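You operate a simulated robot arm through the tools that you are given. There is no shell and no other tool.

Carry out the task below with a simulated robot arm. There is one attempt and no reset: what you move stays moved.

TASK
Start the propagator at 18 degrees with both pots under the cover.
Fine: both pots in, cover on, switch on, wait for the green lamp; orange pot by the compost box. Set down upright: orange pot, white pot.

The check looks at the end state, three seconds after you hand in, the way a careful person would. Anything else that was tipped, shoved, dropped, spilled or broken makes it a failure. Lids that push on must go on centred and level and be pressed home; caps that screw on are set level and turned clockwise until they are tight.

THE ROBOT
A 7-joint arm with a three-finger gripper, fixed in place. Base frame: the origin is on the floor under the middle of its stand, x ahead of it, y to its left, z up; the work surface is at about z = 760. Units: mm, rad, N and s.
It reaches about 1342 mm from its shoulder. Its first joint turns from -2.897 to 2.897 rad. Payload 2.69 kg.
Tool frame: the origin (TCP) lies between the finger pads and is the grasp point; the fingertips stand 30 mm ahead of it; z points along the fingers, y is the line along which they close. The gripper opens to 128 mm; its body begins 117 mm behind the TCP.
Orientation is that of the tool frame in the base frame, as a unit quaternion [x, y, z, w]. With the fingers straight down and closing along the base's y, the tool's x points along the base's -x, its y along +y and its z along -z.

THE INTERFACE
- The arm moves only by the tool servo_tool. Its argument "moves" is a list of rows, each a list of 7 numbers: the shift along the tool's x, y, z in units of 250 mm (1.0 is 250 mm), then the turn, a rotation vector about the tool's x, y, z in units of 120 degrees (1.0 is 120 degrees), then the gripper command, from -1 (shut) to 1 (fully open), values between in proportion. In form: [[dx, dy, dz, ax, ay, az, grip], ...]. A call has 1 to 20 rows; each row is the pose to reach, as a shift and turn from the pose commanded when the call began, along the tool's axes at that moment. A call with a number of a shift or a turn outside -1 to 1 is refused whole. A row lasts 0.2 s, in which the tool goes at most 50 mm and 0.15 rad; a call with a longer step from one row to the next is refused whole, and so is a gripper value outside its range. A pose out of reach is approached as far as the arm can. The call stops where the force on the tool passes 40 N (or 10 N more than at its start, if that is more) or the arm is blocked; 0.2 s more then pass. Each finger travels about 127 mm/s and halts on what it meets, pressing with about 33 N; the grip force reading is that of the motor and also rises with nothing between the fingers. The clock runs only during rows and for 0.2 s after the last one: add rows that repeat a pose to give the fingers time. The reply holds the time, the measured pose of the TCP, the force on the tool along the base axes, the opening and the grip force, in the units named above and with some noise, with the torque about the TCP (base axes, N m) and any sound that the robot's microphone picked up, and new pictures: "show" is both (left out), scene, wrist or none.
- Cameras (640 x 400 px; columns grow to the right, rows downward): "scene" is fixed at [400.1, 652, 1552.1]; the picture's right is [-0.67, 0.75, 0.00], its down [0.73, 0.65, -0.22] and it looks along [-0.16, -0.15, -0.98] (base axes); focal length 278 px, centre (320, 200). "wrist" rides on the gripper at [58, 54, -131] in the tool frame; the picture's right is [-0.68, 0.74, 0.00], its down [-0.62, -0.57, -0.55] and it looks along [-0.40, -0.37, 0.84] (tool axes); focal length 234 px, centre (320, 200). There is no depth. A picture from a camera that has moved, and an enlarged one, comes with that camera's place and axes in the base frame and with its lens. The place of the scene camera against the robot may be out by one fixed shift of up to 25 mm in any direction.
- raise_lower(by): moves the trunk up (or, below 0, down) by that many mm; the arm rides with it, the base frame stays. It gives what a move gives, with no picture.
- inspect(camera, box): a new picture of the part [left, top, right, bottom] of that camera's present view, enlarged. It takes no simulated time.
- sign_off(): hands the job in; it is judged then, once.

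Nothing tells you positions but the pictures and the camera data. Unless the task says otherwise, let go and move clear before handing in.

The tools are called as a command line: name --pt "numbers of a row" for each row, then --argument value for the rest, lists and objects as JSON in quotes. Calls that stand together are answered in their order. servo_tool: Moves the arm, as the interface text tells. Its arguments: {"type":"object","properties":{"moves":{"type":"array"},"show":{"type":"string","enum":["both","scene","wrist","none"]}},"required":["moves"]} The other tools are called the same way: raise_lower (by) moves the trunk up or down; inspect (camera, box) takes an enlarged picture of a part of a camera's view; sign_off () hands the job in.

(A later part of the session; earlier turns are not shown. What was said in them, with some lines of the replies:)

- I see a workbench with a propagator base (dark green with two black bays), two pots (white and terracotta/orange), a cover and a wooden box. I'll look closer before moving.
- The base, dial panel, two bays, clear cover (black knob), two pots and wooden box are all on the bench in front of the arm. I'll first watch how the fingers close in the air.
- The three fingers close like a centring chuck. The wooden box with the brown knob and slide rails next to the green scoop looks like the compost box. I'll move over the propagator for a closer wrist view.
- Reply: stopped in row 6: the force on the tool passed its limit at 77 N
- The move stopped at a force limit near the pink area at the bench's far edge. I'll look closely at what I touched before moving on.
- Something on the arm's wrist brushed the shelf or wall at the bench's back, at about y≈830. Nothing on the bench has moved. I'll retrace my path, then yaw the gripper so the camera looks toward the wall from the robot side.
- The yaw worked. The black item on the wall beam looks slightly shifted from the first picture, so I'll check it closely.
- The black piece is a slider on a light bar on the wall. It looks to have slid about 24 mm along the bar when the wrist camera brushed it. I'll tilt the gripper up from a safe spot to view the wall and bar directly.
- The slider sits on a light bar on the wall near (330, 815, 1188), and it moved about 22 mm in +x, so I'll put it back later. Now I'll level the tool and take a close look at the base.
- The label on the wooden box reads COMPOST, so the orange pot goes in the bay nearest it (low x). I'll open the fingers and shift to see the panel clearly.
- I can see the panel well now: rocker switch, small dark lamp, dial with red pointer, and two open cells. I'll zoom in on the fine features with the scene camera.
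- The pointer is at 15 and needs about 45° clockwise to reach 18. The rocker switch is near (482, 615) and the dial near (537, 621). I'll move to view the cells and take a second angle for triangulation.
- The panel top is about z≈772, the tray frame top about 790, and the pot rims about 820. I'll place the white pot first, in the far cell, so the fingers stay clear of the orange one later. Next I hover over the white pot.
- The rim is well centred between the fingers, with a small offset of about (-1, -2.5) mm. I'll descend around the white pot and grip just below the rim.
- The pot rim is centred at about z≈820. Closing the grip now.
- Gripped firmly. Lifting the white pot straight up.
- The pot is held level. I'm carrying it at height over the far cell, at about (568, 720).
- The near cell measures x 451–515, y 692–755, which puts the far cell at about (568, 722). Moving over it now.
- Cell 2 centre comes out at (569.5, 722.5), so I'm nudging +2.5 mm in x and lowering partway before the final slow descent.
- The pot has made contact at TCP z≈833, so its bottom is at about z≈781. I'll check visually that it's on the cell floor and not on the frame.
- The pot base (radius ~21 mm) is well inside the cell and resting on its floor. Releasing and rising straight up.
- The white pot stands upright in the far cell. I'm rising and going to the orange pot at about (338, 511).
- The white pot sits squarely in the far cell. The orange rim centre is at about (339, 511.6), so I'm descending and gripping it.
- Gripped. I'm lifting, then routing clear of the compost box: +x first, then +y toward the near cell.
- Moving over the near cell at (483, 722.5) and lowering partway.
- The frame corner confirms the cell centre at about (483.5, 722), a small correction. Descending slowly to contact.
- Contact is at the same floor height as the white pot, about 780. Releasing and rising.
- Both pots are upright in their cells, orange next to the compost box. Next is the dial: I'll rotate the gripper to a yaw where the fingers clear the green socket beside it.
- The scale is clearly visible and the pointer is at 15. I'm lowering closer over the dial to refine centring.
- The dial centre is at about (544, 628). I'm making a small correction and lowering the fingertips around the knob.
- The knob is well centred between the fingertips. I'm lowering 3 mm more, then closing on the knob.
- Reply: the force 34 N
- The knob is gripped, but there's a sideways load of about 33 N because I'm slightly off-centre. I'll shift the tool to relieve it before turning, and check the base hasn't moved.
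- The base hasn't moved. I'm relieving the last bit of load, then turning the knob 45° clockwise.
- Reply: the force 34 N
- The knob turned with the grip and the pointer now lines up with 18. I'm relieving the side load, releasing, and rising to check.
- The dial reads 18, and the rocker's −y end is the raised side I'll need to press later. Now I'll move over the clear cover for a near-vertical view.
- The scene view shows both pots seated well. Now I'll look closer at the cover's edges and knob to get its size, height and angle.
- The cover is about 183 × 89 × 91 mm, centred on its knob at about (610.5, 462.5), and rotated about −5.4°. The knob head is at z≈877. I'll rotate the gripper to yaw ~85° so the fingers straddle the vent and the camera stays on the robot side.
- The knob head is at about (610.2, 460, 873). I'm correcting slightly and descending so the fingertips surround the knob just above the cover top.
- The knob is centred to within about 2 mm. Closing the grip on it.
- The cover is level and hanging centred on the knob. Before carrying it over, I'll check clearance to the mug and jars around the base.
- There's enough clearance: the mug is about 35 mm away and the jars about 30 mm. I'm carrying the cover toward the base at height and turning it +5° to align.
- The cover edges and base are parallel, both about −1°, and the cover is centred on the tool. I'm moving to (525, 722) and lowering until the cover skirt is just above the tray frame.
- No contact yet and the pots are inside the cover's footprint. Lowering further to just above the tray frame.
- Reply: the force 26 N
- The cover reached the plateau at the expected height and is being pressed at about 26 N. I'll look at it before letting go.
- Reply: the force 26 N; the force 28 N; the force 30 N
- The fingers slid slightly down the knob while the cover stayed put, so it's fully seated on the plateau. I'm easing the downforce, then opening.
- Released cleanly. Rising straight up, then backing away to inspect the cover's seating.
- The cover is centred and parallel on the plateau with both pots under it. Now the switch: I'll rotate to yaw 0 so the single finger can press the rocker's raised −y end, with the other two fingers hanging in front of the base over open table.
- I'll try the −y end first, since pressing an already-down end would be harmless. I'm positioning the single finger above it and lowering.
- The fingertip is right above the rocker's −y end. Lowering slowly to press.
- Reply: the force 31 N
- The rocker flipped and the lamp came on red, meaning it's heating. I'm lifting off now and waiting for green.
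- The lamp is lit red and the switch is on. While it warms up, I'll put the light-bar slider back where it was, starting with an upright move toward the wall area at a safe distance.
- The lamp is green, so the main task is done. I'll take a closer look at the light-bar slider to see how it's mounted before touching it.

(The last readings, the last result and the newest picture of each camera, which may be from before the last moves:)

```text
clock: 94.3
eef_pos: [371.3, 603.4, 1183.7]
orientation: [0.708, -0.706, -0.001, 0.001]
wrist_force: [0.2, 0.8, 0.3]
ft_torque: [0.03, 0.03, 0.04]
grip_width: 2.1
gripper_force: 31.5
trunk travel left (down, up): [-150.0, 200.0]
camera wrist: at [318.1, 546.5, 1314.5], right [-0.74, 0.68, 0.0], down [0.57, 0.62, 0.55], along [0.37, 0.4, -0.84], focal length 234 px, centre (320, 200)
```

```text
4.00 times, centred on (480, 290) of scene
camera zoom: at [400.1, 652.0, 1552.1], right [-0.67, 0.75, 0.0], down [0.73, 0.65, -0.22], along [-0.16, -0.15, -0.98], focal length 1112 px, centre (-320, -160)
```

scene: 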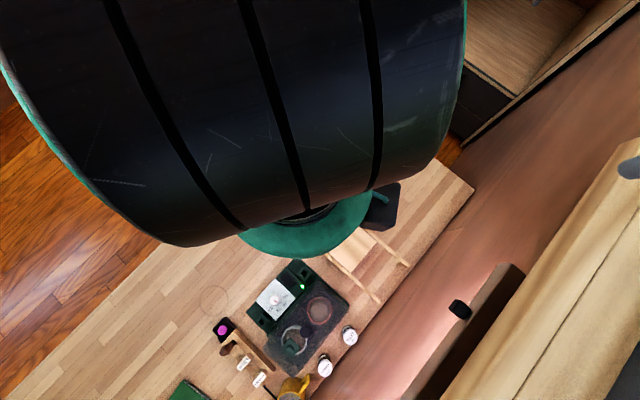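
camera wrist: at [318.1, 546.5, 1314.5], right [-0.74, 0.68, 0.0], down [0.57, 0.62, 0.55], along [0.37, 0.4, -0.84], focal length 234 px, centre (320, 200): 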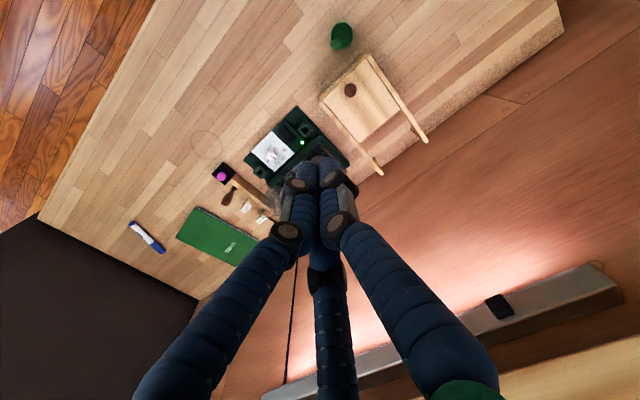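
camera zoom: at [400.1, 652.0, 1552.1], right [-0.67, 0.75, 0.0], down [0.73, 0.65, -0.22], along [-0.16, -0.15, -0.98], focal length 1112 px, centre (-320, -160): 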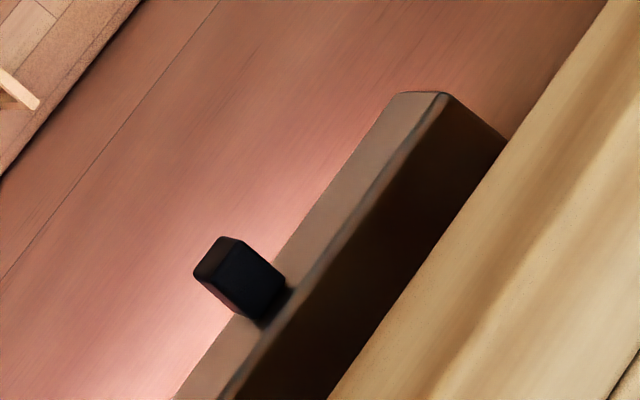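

The slider is a small block about 13 mm deep on the bar's front face, at about (332, 804, 1188). I'll tilt the tool to point horizontally at the wall from here, still well clear of it.

servo_tool --pt "0 0 0 0 -0.07 0 -1" --pt "0 0 0 0 -0.14 0 -1" --pt "0 0 0 0 -0.21 0 -1" --pt "0 0 0 0 -0.28 0 -1" --pt "0 0 0 0 -0.35 0 -1" --pt "0 0 0 0 -0.42 0 -1" --pt "0 0 0 0 -0.49 0 -1" --pt "0 0 0 0 -0.56 0 -1" --pt "0 0 0 0 -0.63 0 -1" --pt "0 0 0 0 -0.7 0 -1" --pt "0 0 0 0 -0.75 0 -1" --pt "0 0 0 0 -0.75 0 -1" --show "both"

```text
clock: 96.9
eef_pos: [371.5, 602.3, 1184.2]
orientation: [-0.499, 0.501, 0.501, 0.5]
wrist_force: [0.4, 0.8, -0.3]
ft_torque: [0.01, -0.02, 0.0]
grip_width: 2.3
gripper_force: 30.9
trunk travel left (down, up): [-150.0, 200.0]
camera wrist: at [318.3, 473.7, 1125.3], right [-0.73, 0.0, 0.68], down [0.57, -0.55, 0.61], along [0.37, 0.84, 0.4], focal length 234 px, centre (320, 200)
```

scene: 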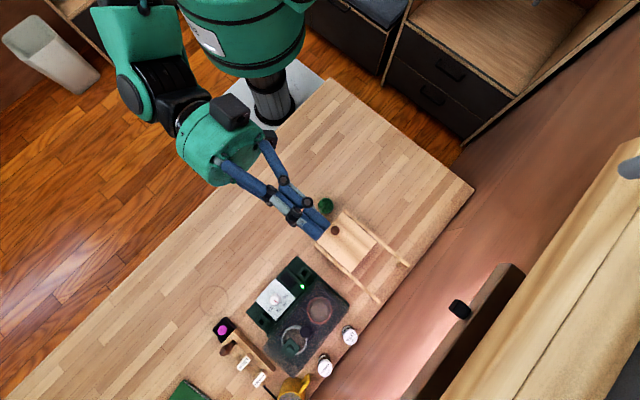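
wrist: 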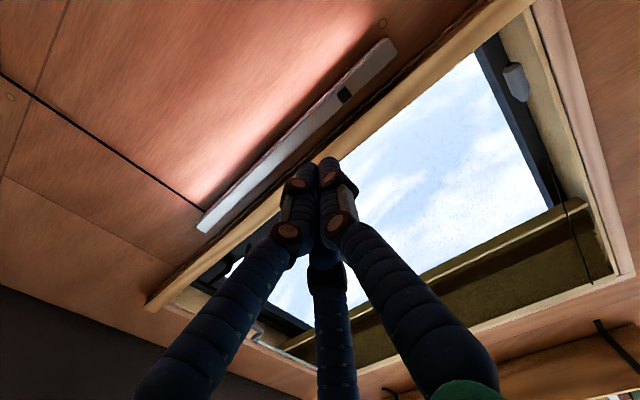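

The tool is horizontal. I'm approaching beside the slider on its +x side, stopping short of the bar.

servo_tool --pt "-0.005 -0.007 0.1 0 0 0 -1" --pt "-0.011 -0.014 0.22 0 0 0 -1" --pt "-0.011 -0.014 0.34 0 0 0 -1" --pt "-0.011 -0.014 0.44 0 0 0 -1" --pt "-0.011 -0.014 0.54 0 0 0 -1" --pt "-0.011 -0.014 0.61 0 0 0 -1" --pt "-0.011 -0.014 0.61 0 0 0 -1" --show "both"

inspect --camera "wrist" --box '[260, 100, 420, 200]'

inspect --camera "scene" --box '[400, 240, 560, 340]'

```text
clock: 98.5
eef_pos: [375.0, 756.9, 1185.6]
orientation: [-0.499, 0.501, 0.501, 0.499]
wrist_force: [0.2, 0.0, -1.1]
ft_torque: [0.01, -0.01, -0.01]
grip_width: 2.0
gripper_force: 31.2
trunk travel left (down, up): [-150.0, 200.0]
camera wrist: at [321.8, 626.4, 1126.1], right [-0.73, 0.0, 0.68], down [0.57, -0.55, 0.61], along [0.37, 0.84, 0.4], focal length 234 px, centre (320, 200)
```

scene: 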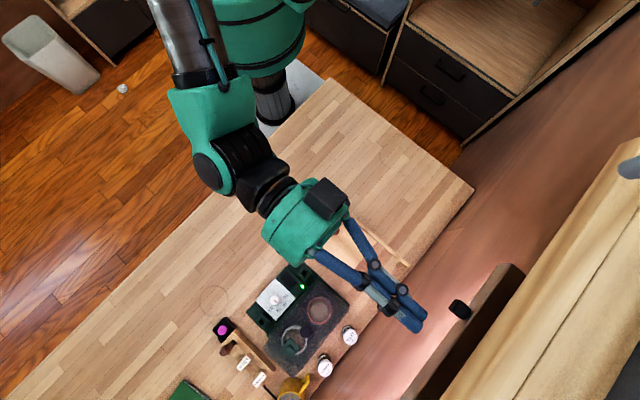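
wrist: 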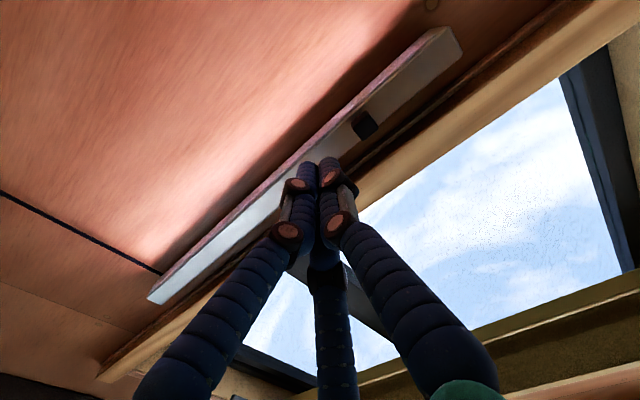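

```text
4.00 times, centred on (340, 150) of wrist
camera zoom: at [321.8, 626.4, 1126.1], right [-0.73, 0.0, 0.68], down [0.57, -0.55, 0.61], along [0.37, 0.84, 0.4], focal length 937 px, centre (240, 400)
```

zoom: 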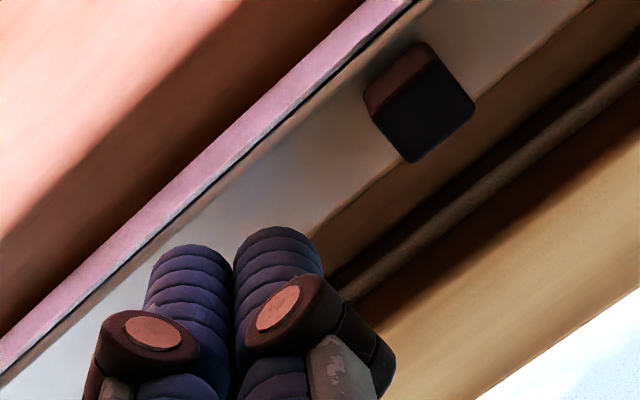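

```text
4.00 times, centred on (480, 290) of scene
camera zoom: at [400.1, 652.0, 1552.1], right [-0.67, 0.75, 0.0], down [0.73, 0.65, -0.22], along [-0.16, -0.15, -0.98], focal length 1112 px, centre (-320, -160)
```

zoom: 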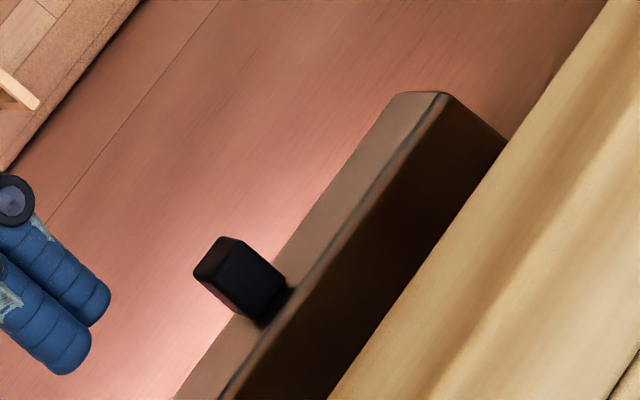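

The slider centre is at about (330.5, 805, 1185.5), level with my fingertips. I'm edging forward to gently find the bar face beside it.

servo_tool --pt "0 0 0.02 0 0 0 -1" --pt "0 0 0.04 0 0 0 -1" --pt "0 0 0.06 0 0 0 -1" --pt "0 0 0.06 0 0 0 -1" --show "none"

servo_tool --pt "0 0 0.012 0 0 0 -1" --pt "0 0 0.012 0 0 0 -1" --show "none"

servo_tool --pt "0 0 0.01 0 0 0 -1" --pt "0 0 0.01 0 0 0 -1" --show "both"

inspect --camera "scene" --box '[400, 240, 560, 340]'

inspect --camera "wrist" --box '[260, 100, 420, 200]'

```text
clock: 99.5
eef_pos: [375.2, 770.1, 1186.2]
orientation: [-0.5, 0.5, 0.501, 0.499]
wrist_force: [-0.4, -0.3, 0.0]
ft_torque: [0.0, -0.01, 0.01]
grip_width: 2.1
gripper_force: 31.2
trunk travel left (down, up): [-150.0, 200.0]
```

```text
clock: 100.1
eef_pos: [374.1, 772.5, 1186.1]
orientation: [-0.499, 0.501, 0.501, 0.499]
wrist_force: [-1.2, -0.4, -0.3]
ft_torque: [0.0, 0.0, -0.01]
grip_width: 2.2
gripper_force: 31.5
trunk travel left (down, up): [-150.0, 200.0]
```

```text
clock: 100.7
eef_pos: [374.7, 775.6, 1185.5]
orientation: [-0.499, 0.501, 0.5, 0.5]
wrist_force: [-1.0, 0.2, 0.4]
ft_torque: [-0.04, -0.01, 0.01]
grip_width: 2.0
gripper_force: 31.7
trunk travel left (down, up): [-150.0, 200.0]
camera wrist: at [320.9, 646.7, 1128.0], right [-0.73, 0.0, 0.68], down [0.57, -0.55, 0.61], along [0.37, 0.84, 0.4], focal length 234 px, centre (320, 200)
```

scene: 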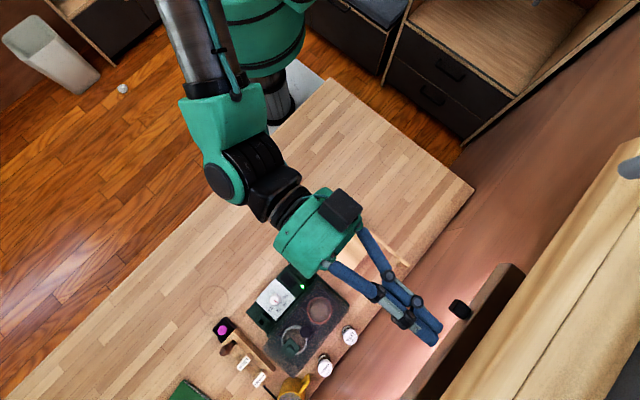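
wrist: 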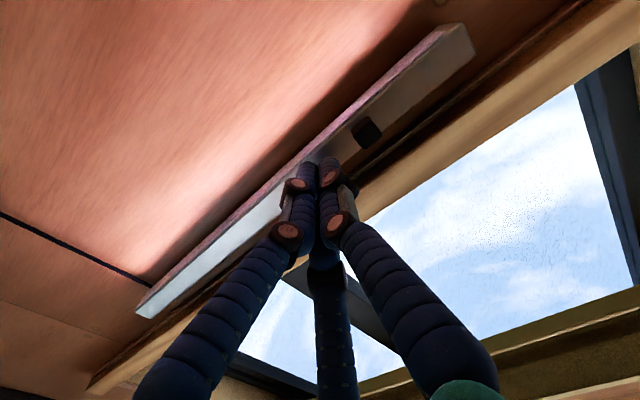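

```text
4.00 times, centred on (480, 290) of scene
camera zoom: at [400.1, 652.0, 1552.1], right [-0.67, 0.75, 0.0], down [0.73, 0.65, -0.22], along [-0.16, -0.15, -0.98], focal length 1112 px, centre (-320, -160)
```

zoom: 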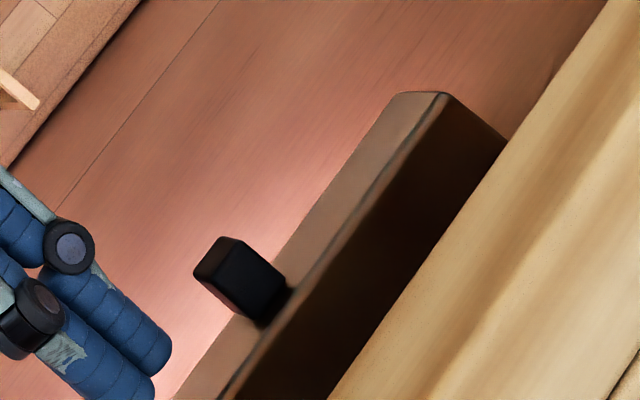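

```text
4.00 times, centred on (340, 150) of wrist
camera zoom: at [320.9, 646.7, 1128.0], right [-0.73, 0.0, 0.68], down [0.57, -0.55, 0.61], along [0.37, 0.84, 0.4], focal length 937 px, centre (240, 400)
```

zoom: 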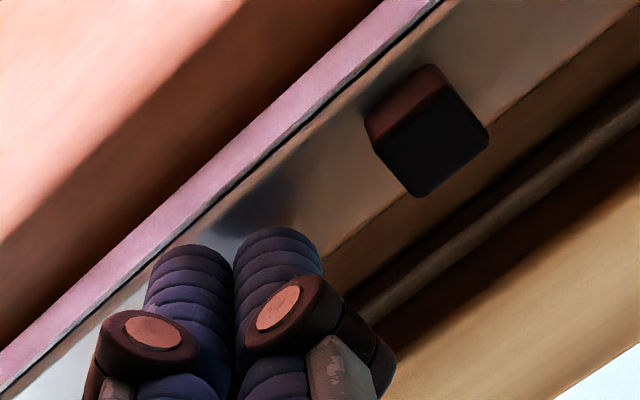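

servo_tool --pt "0 0 0.008 0 0 0 -1" --pt "0 0 0.016 0 0 0 -1" --pt "0 0 0.016 0 0 0 -1" --show "none"

inspect --camera "scene" --box '[420, 270, 500, 340]'

```text
clock: 101.5
eef_pos: [374.1, 780.4, 1186.8]
orientation: [-0.499, 0.501, 0.501, 0.499]
wrist_force: [-0.2, -1.0, 0.4]
ft_torque: [0.01, 0.02, 0.04]
grip_width: 1.8
gripper_force: 31.0
trunk travel left (down, up): [-150.0, 200.0]
```

```text
5.71 times, centred on (460, 305) of scene
camera zoom: at [400.1, 652.0, 1552.1], right [-0.67, 0.75, 0.0], down [0.73, 0.65, -0.22], along [-0.16, -0.15, -0.98], focal length 1588 px, centre (-480, -400)
```

zoom: 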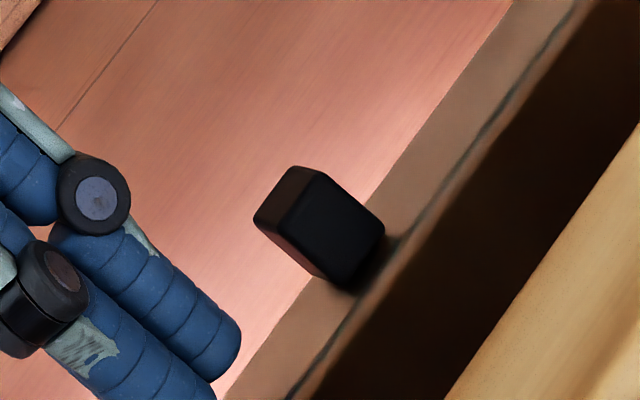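

The fingertips now fully overlap the slider's depth without touching the bar. Moving −x toward it in small steps.

servo_tool --pt "0 0.02 0 0 0 0 -1" --pt "0 0.04 0 0 0 0 -1" --pt "0 0.06 0 0 0 0 -1" --pt "0 0.06 0 0 0 0 -1" --show "none"

servo_tool --pt "0 0.012 0 0 0 0 -1" --pt "0 0.02 0 0 0 0 -1" --pt "0 0.02 0 0 0 0 -1" --show "none"

inspect --camera "scene" --box '[420, 270, 500, 340]'

```text
clock: 102.5
eef_pos: [358.0, 779.5, 1186.0]
orientation: [-0.499, 0.501, 0.501, 0.499]
wrist_force: [1.0, -0.5, 0.3]
ft_torque: [0.0, 0.0, -0.01]
grip_width: 2.2
gripper_force: 31.1
trunk travel left (down, up): [-150.0, 200.0]
```

```text
clock: 103.3
eef_pos: [354.7, 780.8, 1187.1]
orientation: [-0.498, 0.502, 0.501, 0.499]
wrist_force: [0.3, 0.4, 0.0]
ft_torque: [0.01, 0.0, 0.05]
grip_width: 2.0
gripper_force: 31.1
trunk travel left (down, up): [-150.0, 200.0]
```

```text
5.71 times, centred on (460, 305) of scene
camera zoom: at [400.1, 652.0, 1552.1], right [-0.67, 0.75, 0.0], down [0.73, 0.65, -0.22], along [-0.16, -0.15, -0.98], focal length 1588 px, centre (-480, -400)
```

zoom: 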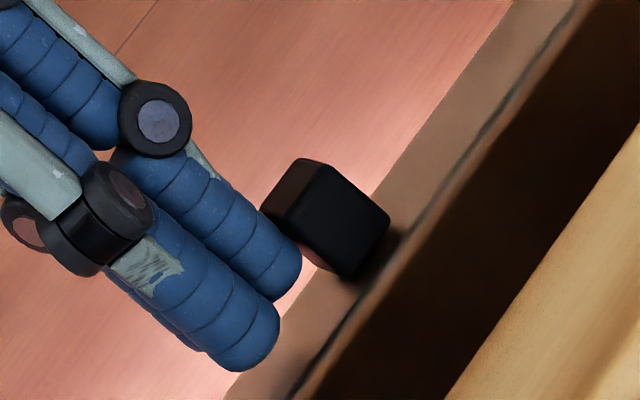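

The finger has just touched the slider, and it moves very easily. Pushing 10 mm, then checking.

servo_tool --pt "0 0.01 0 0 0 0 -1" --pt "0 0.02 0 0 0 0 -1" --pt "0 0.03 0 0 0 0 -1" --pt "0 0.04 0 0 0 0 -1" --pt "0 0.04 0 0 0 0 -1" --show "scene"

inspect --camera "scene" --box '[420, 270, 500, 340]'

```text
clock: 104.5
eef_pos: [342.1, 779.7, 1186.8]
orientation: [-0.499, 0.501, 0.501, 0.499]
wrist_force: [0.3, -0.5, -0.3]
ft_torque: [0.0, -0.01, 0.0]
grip_width: 2.0
gripper_force: 31.2
trunk travel left (down, up): [-150.0, 200.0]
```

scene: 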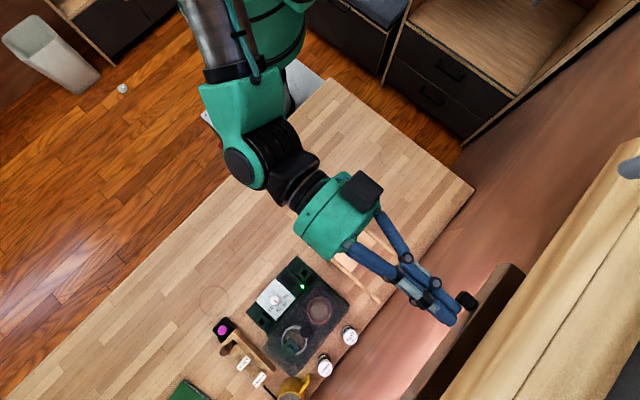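

```text
5.71 times, centred on (460, 305) of scene
camera zoom: at [400.1, 652.0, 1552.1], right [-0.67, 0.75, 0.0], down [0.73, 0.65, -0.22], along [-0.16, -0.15, -0.98], focal length 1588 px, centre (-480, -400)
```

zoom: 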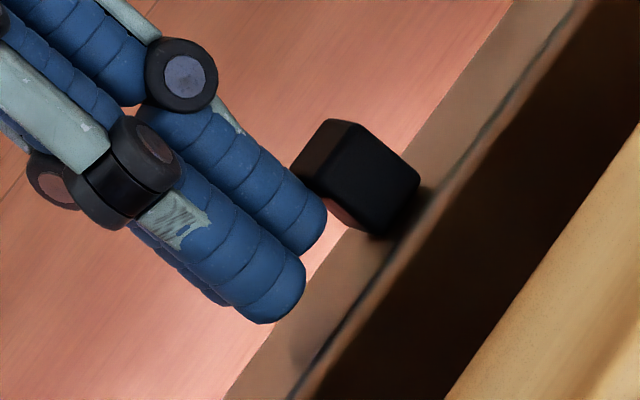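

servo_tool --pt "0 0.01 0 0 0 0 -1" --pt "0 0.02 0 0 0 0 -1" --pt "0 0.028 0 0 0 0 -1" --pt "0 0.028 0 0 0 0 -1" --show "scene"

inspect --camera "scene" --box '[420, 270, 500, 340]'

```text
clock: 105.5
eef_pos: [336.9, 779.6, 1185.7]
orientation: [-0.5, 0.5, 0.501, 0.499]
wrist_force: [0.3, 0.3, 0.4]
ft_torque: [-0.02, -0.02, 0.01]
grip_width: 1.9
gripper_force: 32.1
trunk travel left (down, up): [-150.0, 200.0]
```

scene: 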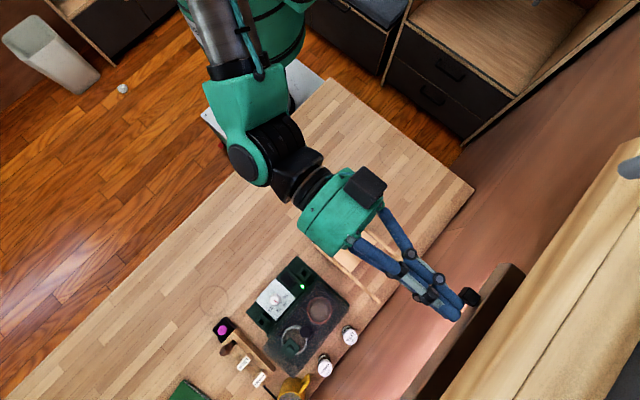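

```text
5.71 times, centred on (460, 305) of scene
camera zoom: at [400.1, 652.0, 1552.1], right [-0.67, 0.75, 0.0], down [0.73, 0.65, -0.22], along [-0.16, -0.15, -0.98], focal length 1588 px, centre (-480, -400)
```

zoom: 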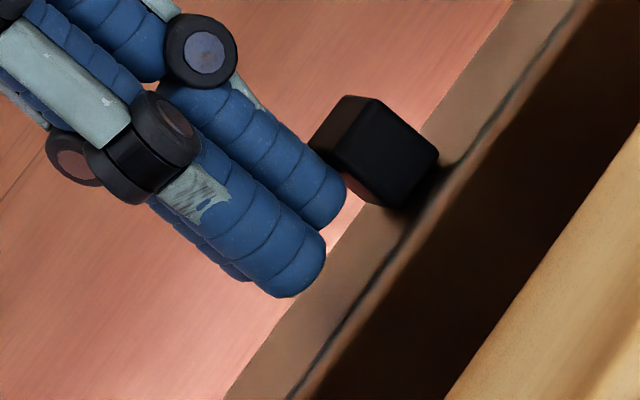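

servo_tool --pt "0 0.003 0 0 0 0 -1" --pt "0 0.006 0 0 0 0 -1" --pt "0 0.006 0 0 0 0 -1" --show "none"

servo_tool --pt "0 -0.02 0 0 0 0 -1" --pt "0 -0.05 0 0 0 0 -1" --pt "0 -0.08 -0.02 0 0 0 -1" --pt "0 -0.1 -0.1 0 0 0 -1" --pt "0 -0.1 -0.24 0 0 0 -1" --pt "0 -0.1 -0.4 0 0 0 -1" --pt "0 -0.1 -0.56 0 0 0 -1" --pt "0 -0.1 -0.72 0 0 0 -1" --pt "0 -0.1 -0.72 0 0 0 -1" --show "both"

inspect --camera "scene" --box '[400, 240, 560, 400]'

inspect --camera "scene" --box '[230, 250, 390, 390]'

```text
clock: 106.3
eef_pos: [336.4, 780.4, 1187.8]
orientation: [-0.499, 0.501, 0.501, 0.499]
wrist_force: [0.4, 0.8, -0.5]
ft_torque: [0.01, 0.01, -0.03]
grip_width: 2.0
gripper_force: 31.0
trunk travel left (down, up): [-150.0, 200.0]
```

```text
clock: 108.3
eef_pos: [359.3, 598.3, 1188.5]
orientation: [-0.499, 0.501, 0.502, 0.499]
wrist_force: [-0.2, -0.3, 0.9]
ft_torque: [-0.06, -0.01, 0.0]
grip_width: 2.2
gripper_force: 31.8
trunk travel left (down, up): [-150.0, 200.0]
camera wrist: at [306.8, 469.7, 1128.9], right [-0.73, 0.0, 0.68], down [0.57, -0.55, 0.61], along [0.37, 0.84, 0.4], focal length 234 px, centre (320, 200)
```

scene: 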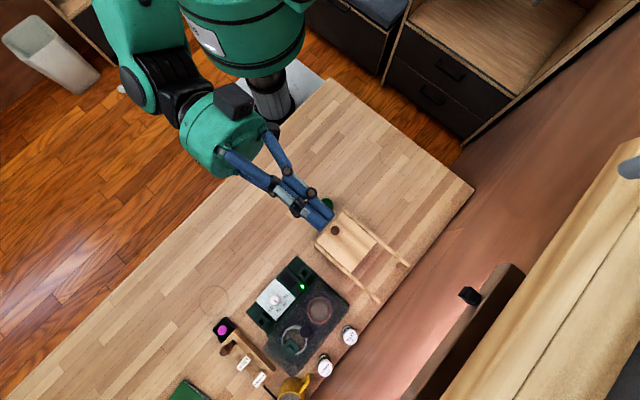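
wrist: 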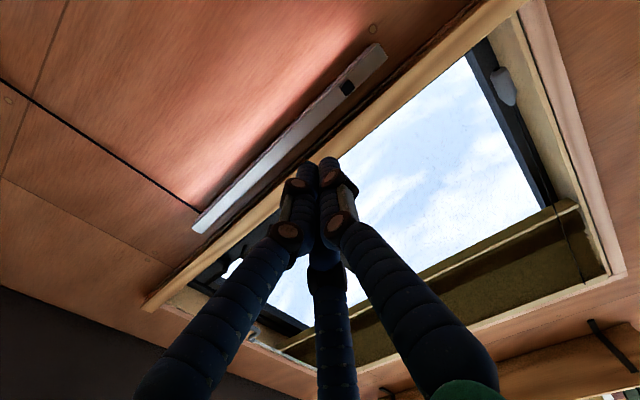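

```text
2.50 times, centred on (480, 320) of scene
camera zoom: at [400.1, 652.0, 1552.1], right [-0.67, 0.75, 0.0], down [0.73, 0.65, -0.22], along [-0.16, -0.15, -0.98], focal length 695 px, centre (-80, -100)
```

zoom: 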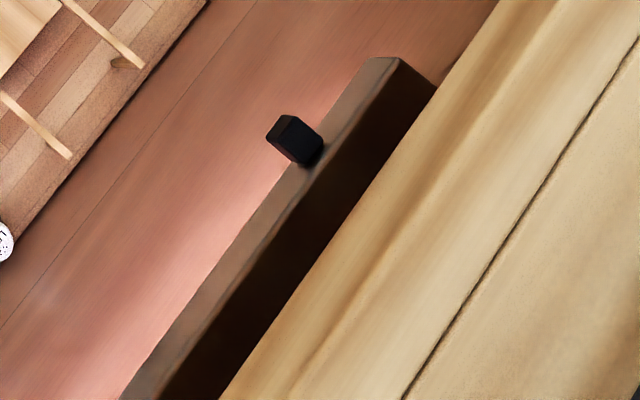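

```text
2.86 times, centred on (310, 320) of scene
camera zoom: at [400.1, 652.0, 1552.1], right [-0.67, 0.75, 0.0], down [0.73, 0.65, -0.22], along [-0.16, -0.15, -0.98], focal length 794 px, centre (349, -143)
```

zoom: 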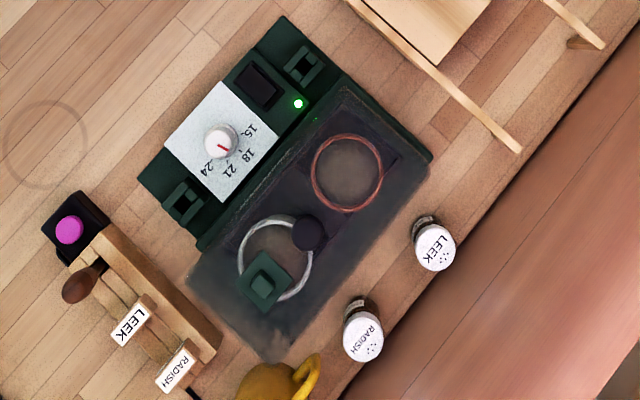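

The slider is back at its original spot, the lamp is green, and everything else looks untouched. One last zoom on the dial and cover before handing in.

inspect --camera "scene" --box '[258, 286, 298, 311]'

inspect --camera "scene" --box '[240, 270, 370, 385]'

inspect --camera "scene" --box '[290, 180, 420, 310]'

```text
16.00 times, centred on (278, 298) of scene
camera zoom: at [400.1, 652.0, 1552.1], right [-0.67, 0.75, 0.0], down [0.73, 0.65, -0.22], along [-0.16, -0.15, -0.98], focal length 4447 px, centre (992, -1376)
```

zoom: 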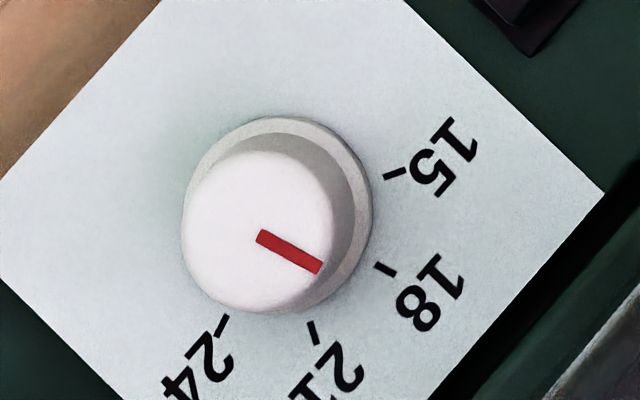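

```text
3.48 times, centred on (305, 328) of scene
camera zoom: at [400.1, 652.0, 1552.1], right [-0.67, 0.75, 0.0], down [0.73, 0.65, -0.22], along [-0.16, -0.15, -0.98], focal length 967 px, centre (372, -244)
```

zoom: 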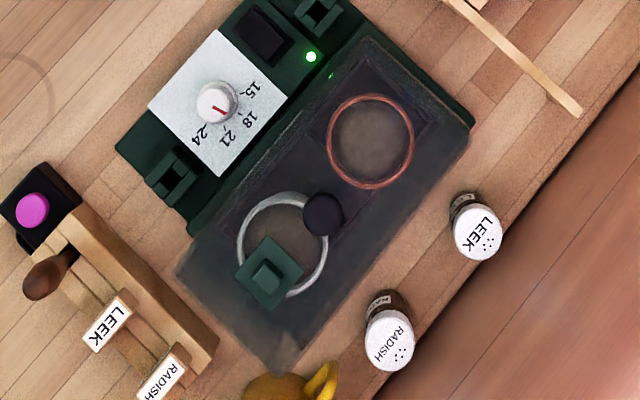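

```text
3.08 times, centred on (355, 245) of scene
camera zoom: at [400.1, 652.0, 1552.1], right [-0.67, 0.75, 0.0], down [0.73, 0.65, -0.22], along [-0.16, -0.15, -0.98], focal length 855 px, centre (212, 62)
```

zoom: 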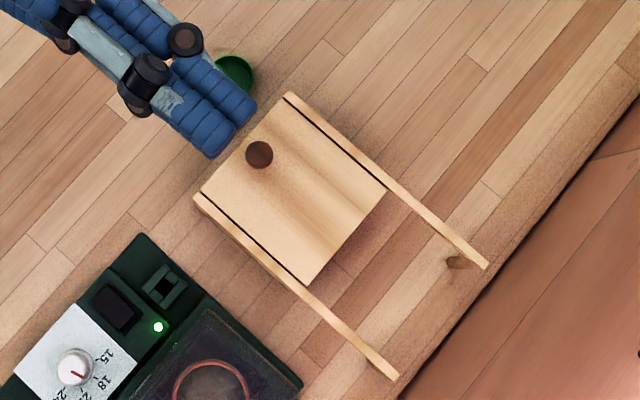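

The pointer is exactly parallel to the 18 tick and the lamp is green. The cover sits square over both upright pots, with orange by the compost box, and the arm is clear, so I'm handing in.

sign_off

```text
The job is handed in.
```

The propagator is running at 18 degrees with both pots under the cover, and the lamp turned green before I handed in.

- **Pots:** both are upright in the tray. The orange one is in the cell next to the compost box, and the white one is in the other cell.
- **Cover:** it sits centred and level over the tray, and I pressed it down at about 28 N until the grip slid on the knob.
- **Dial and switch:** the pointer lines up with the 18 mark. The lamp came on red when I pressed the switch and went green about 5 seconds later.

**Bumped light bar:** early on, the arm knocked the small black slider on the wall light bar and moved it about 20 mm. I pushed it back by eye to match its position in the first picture, to within a few millimetres. I can't be sure the light's brightness is the same as before.

Nothing else on the bench was moved as far as the pictures show.
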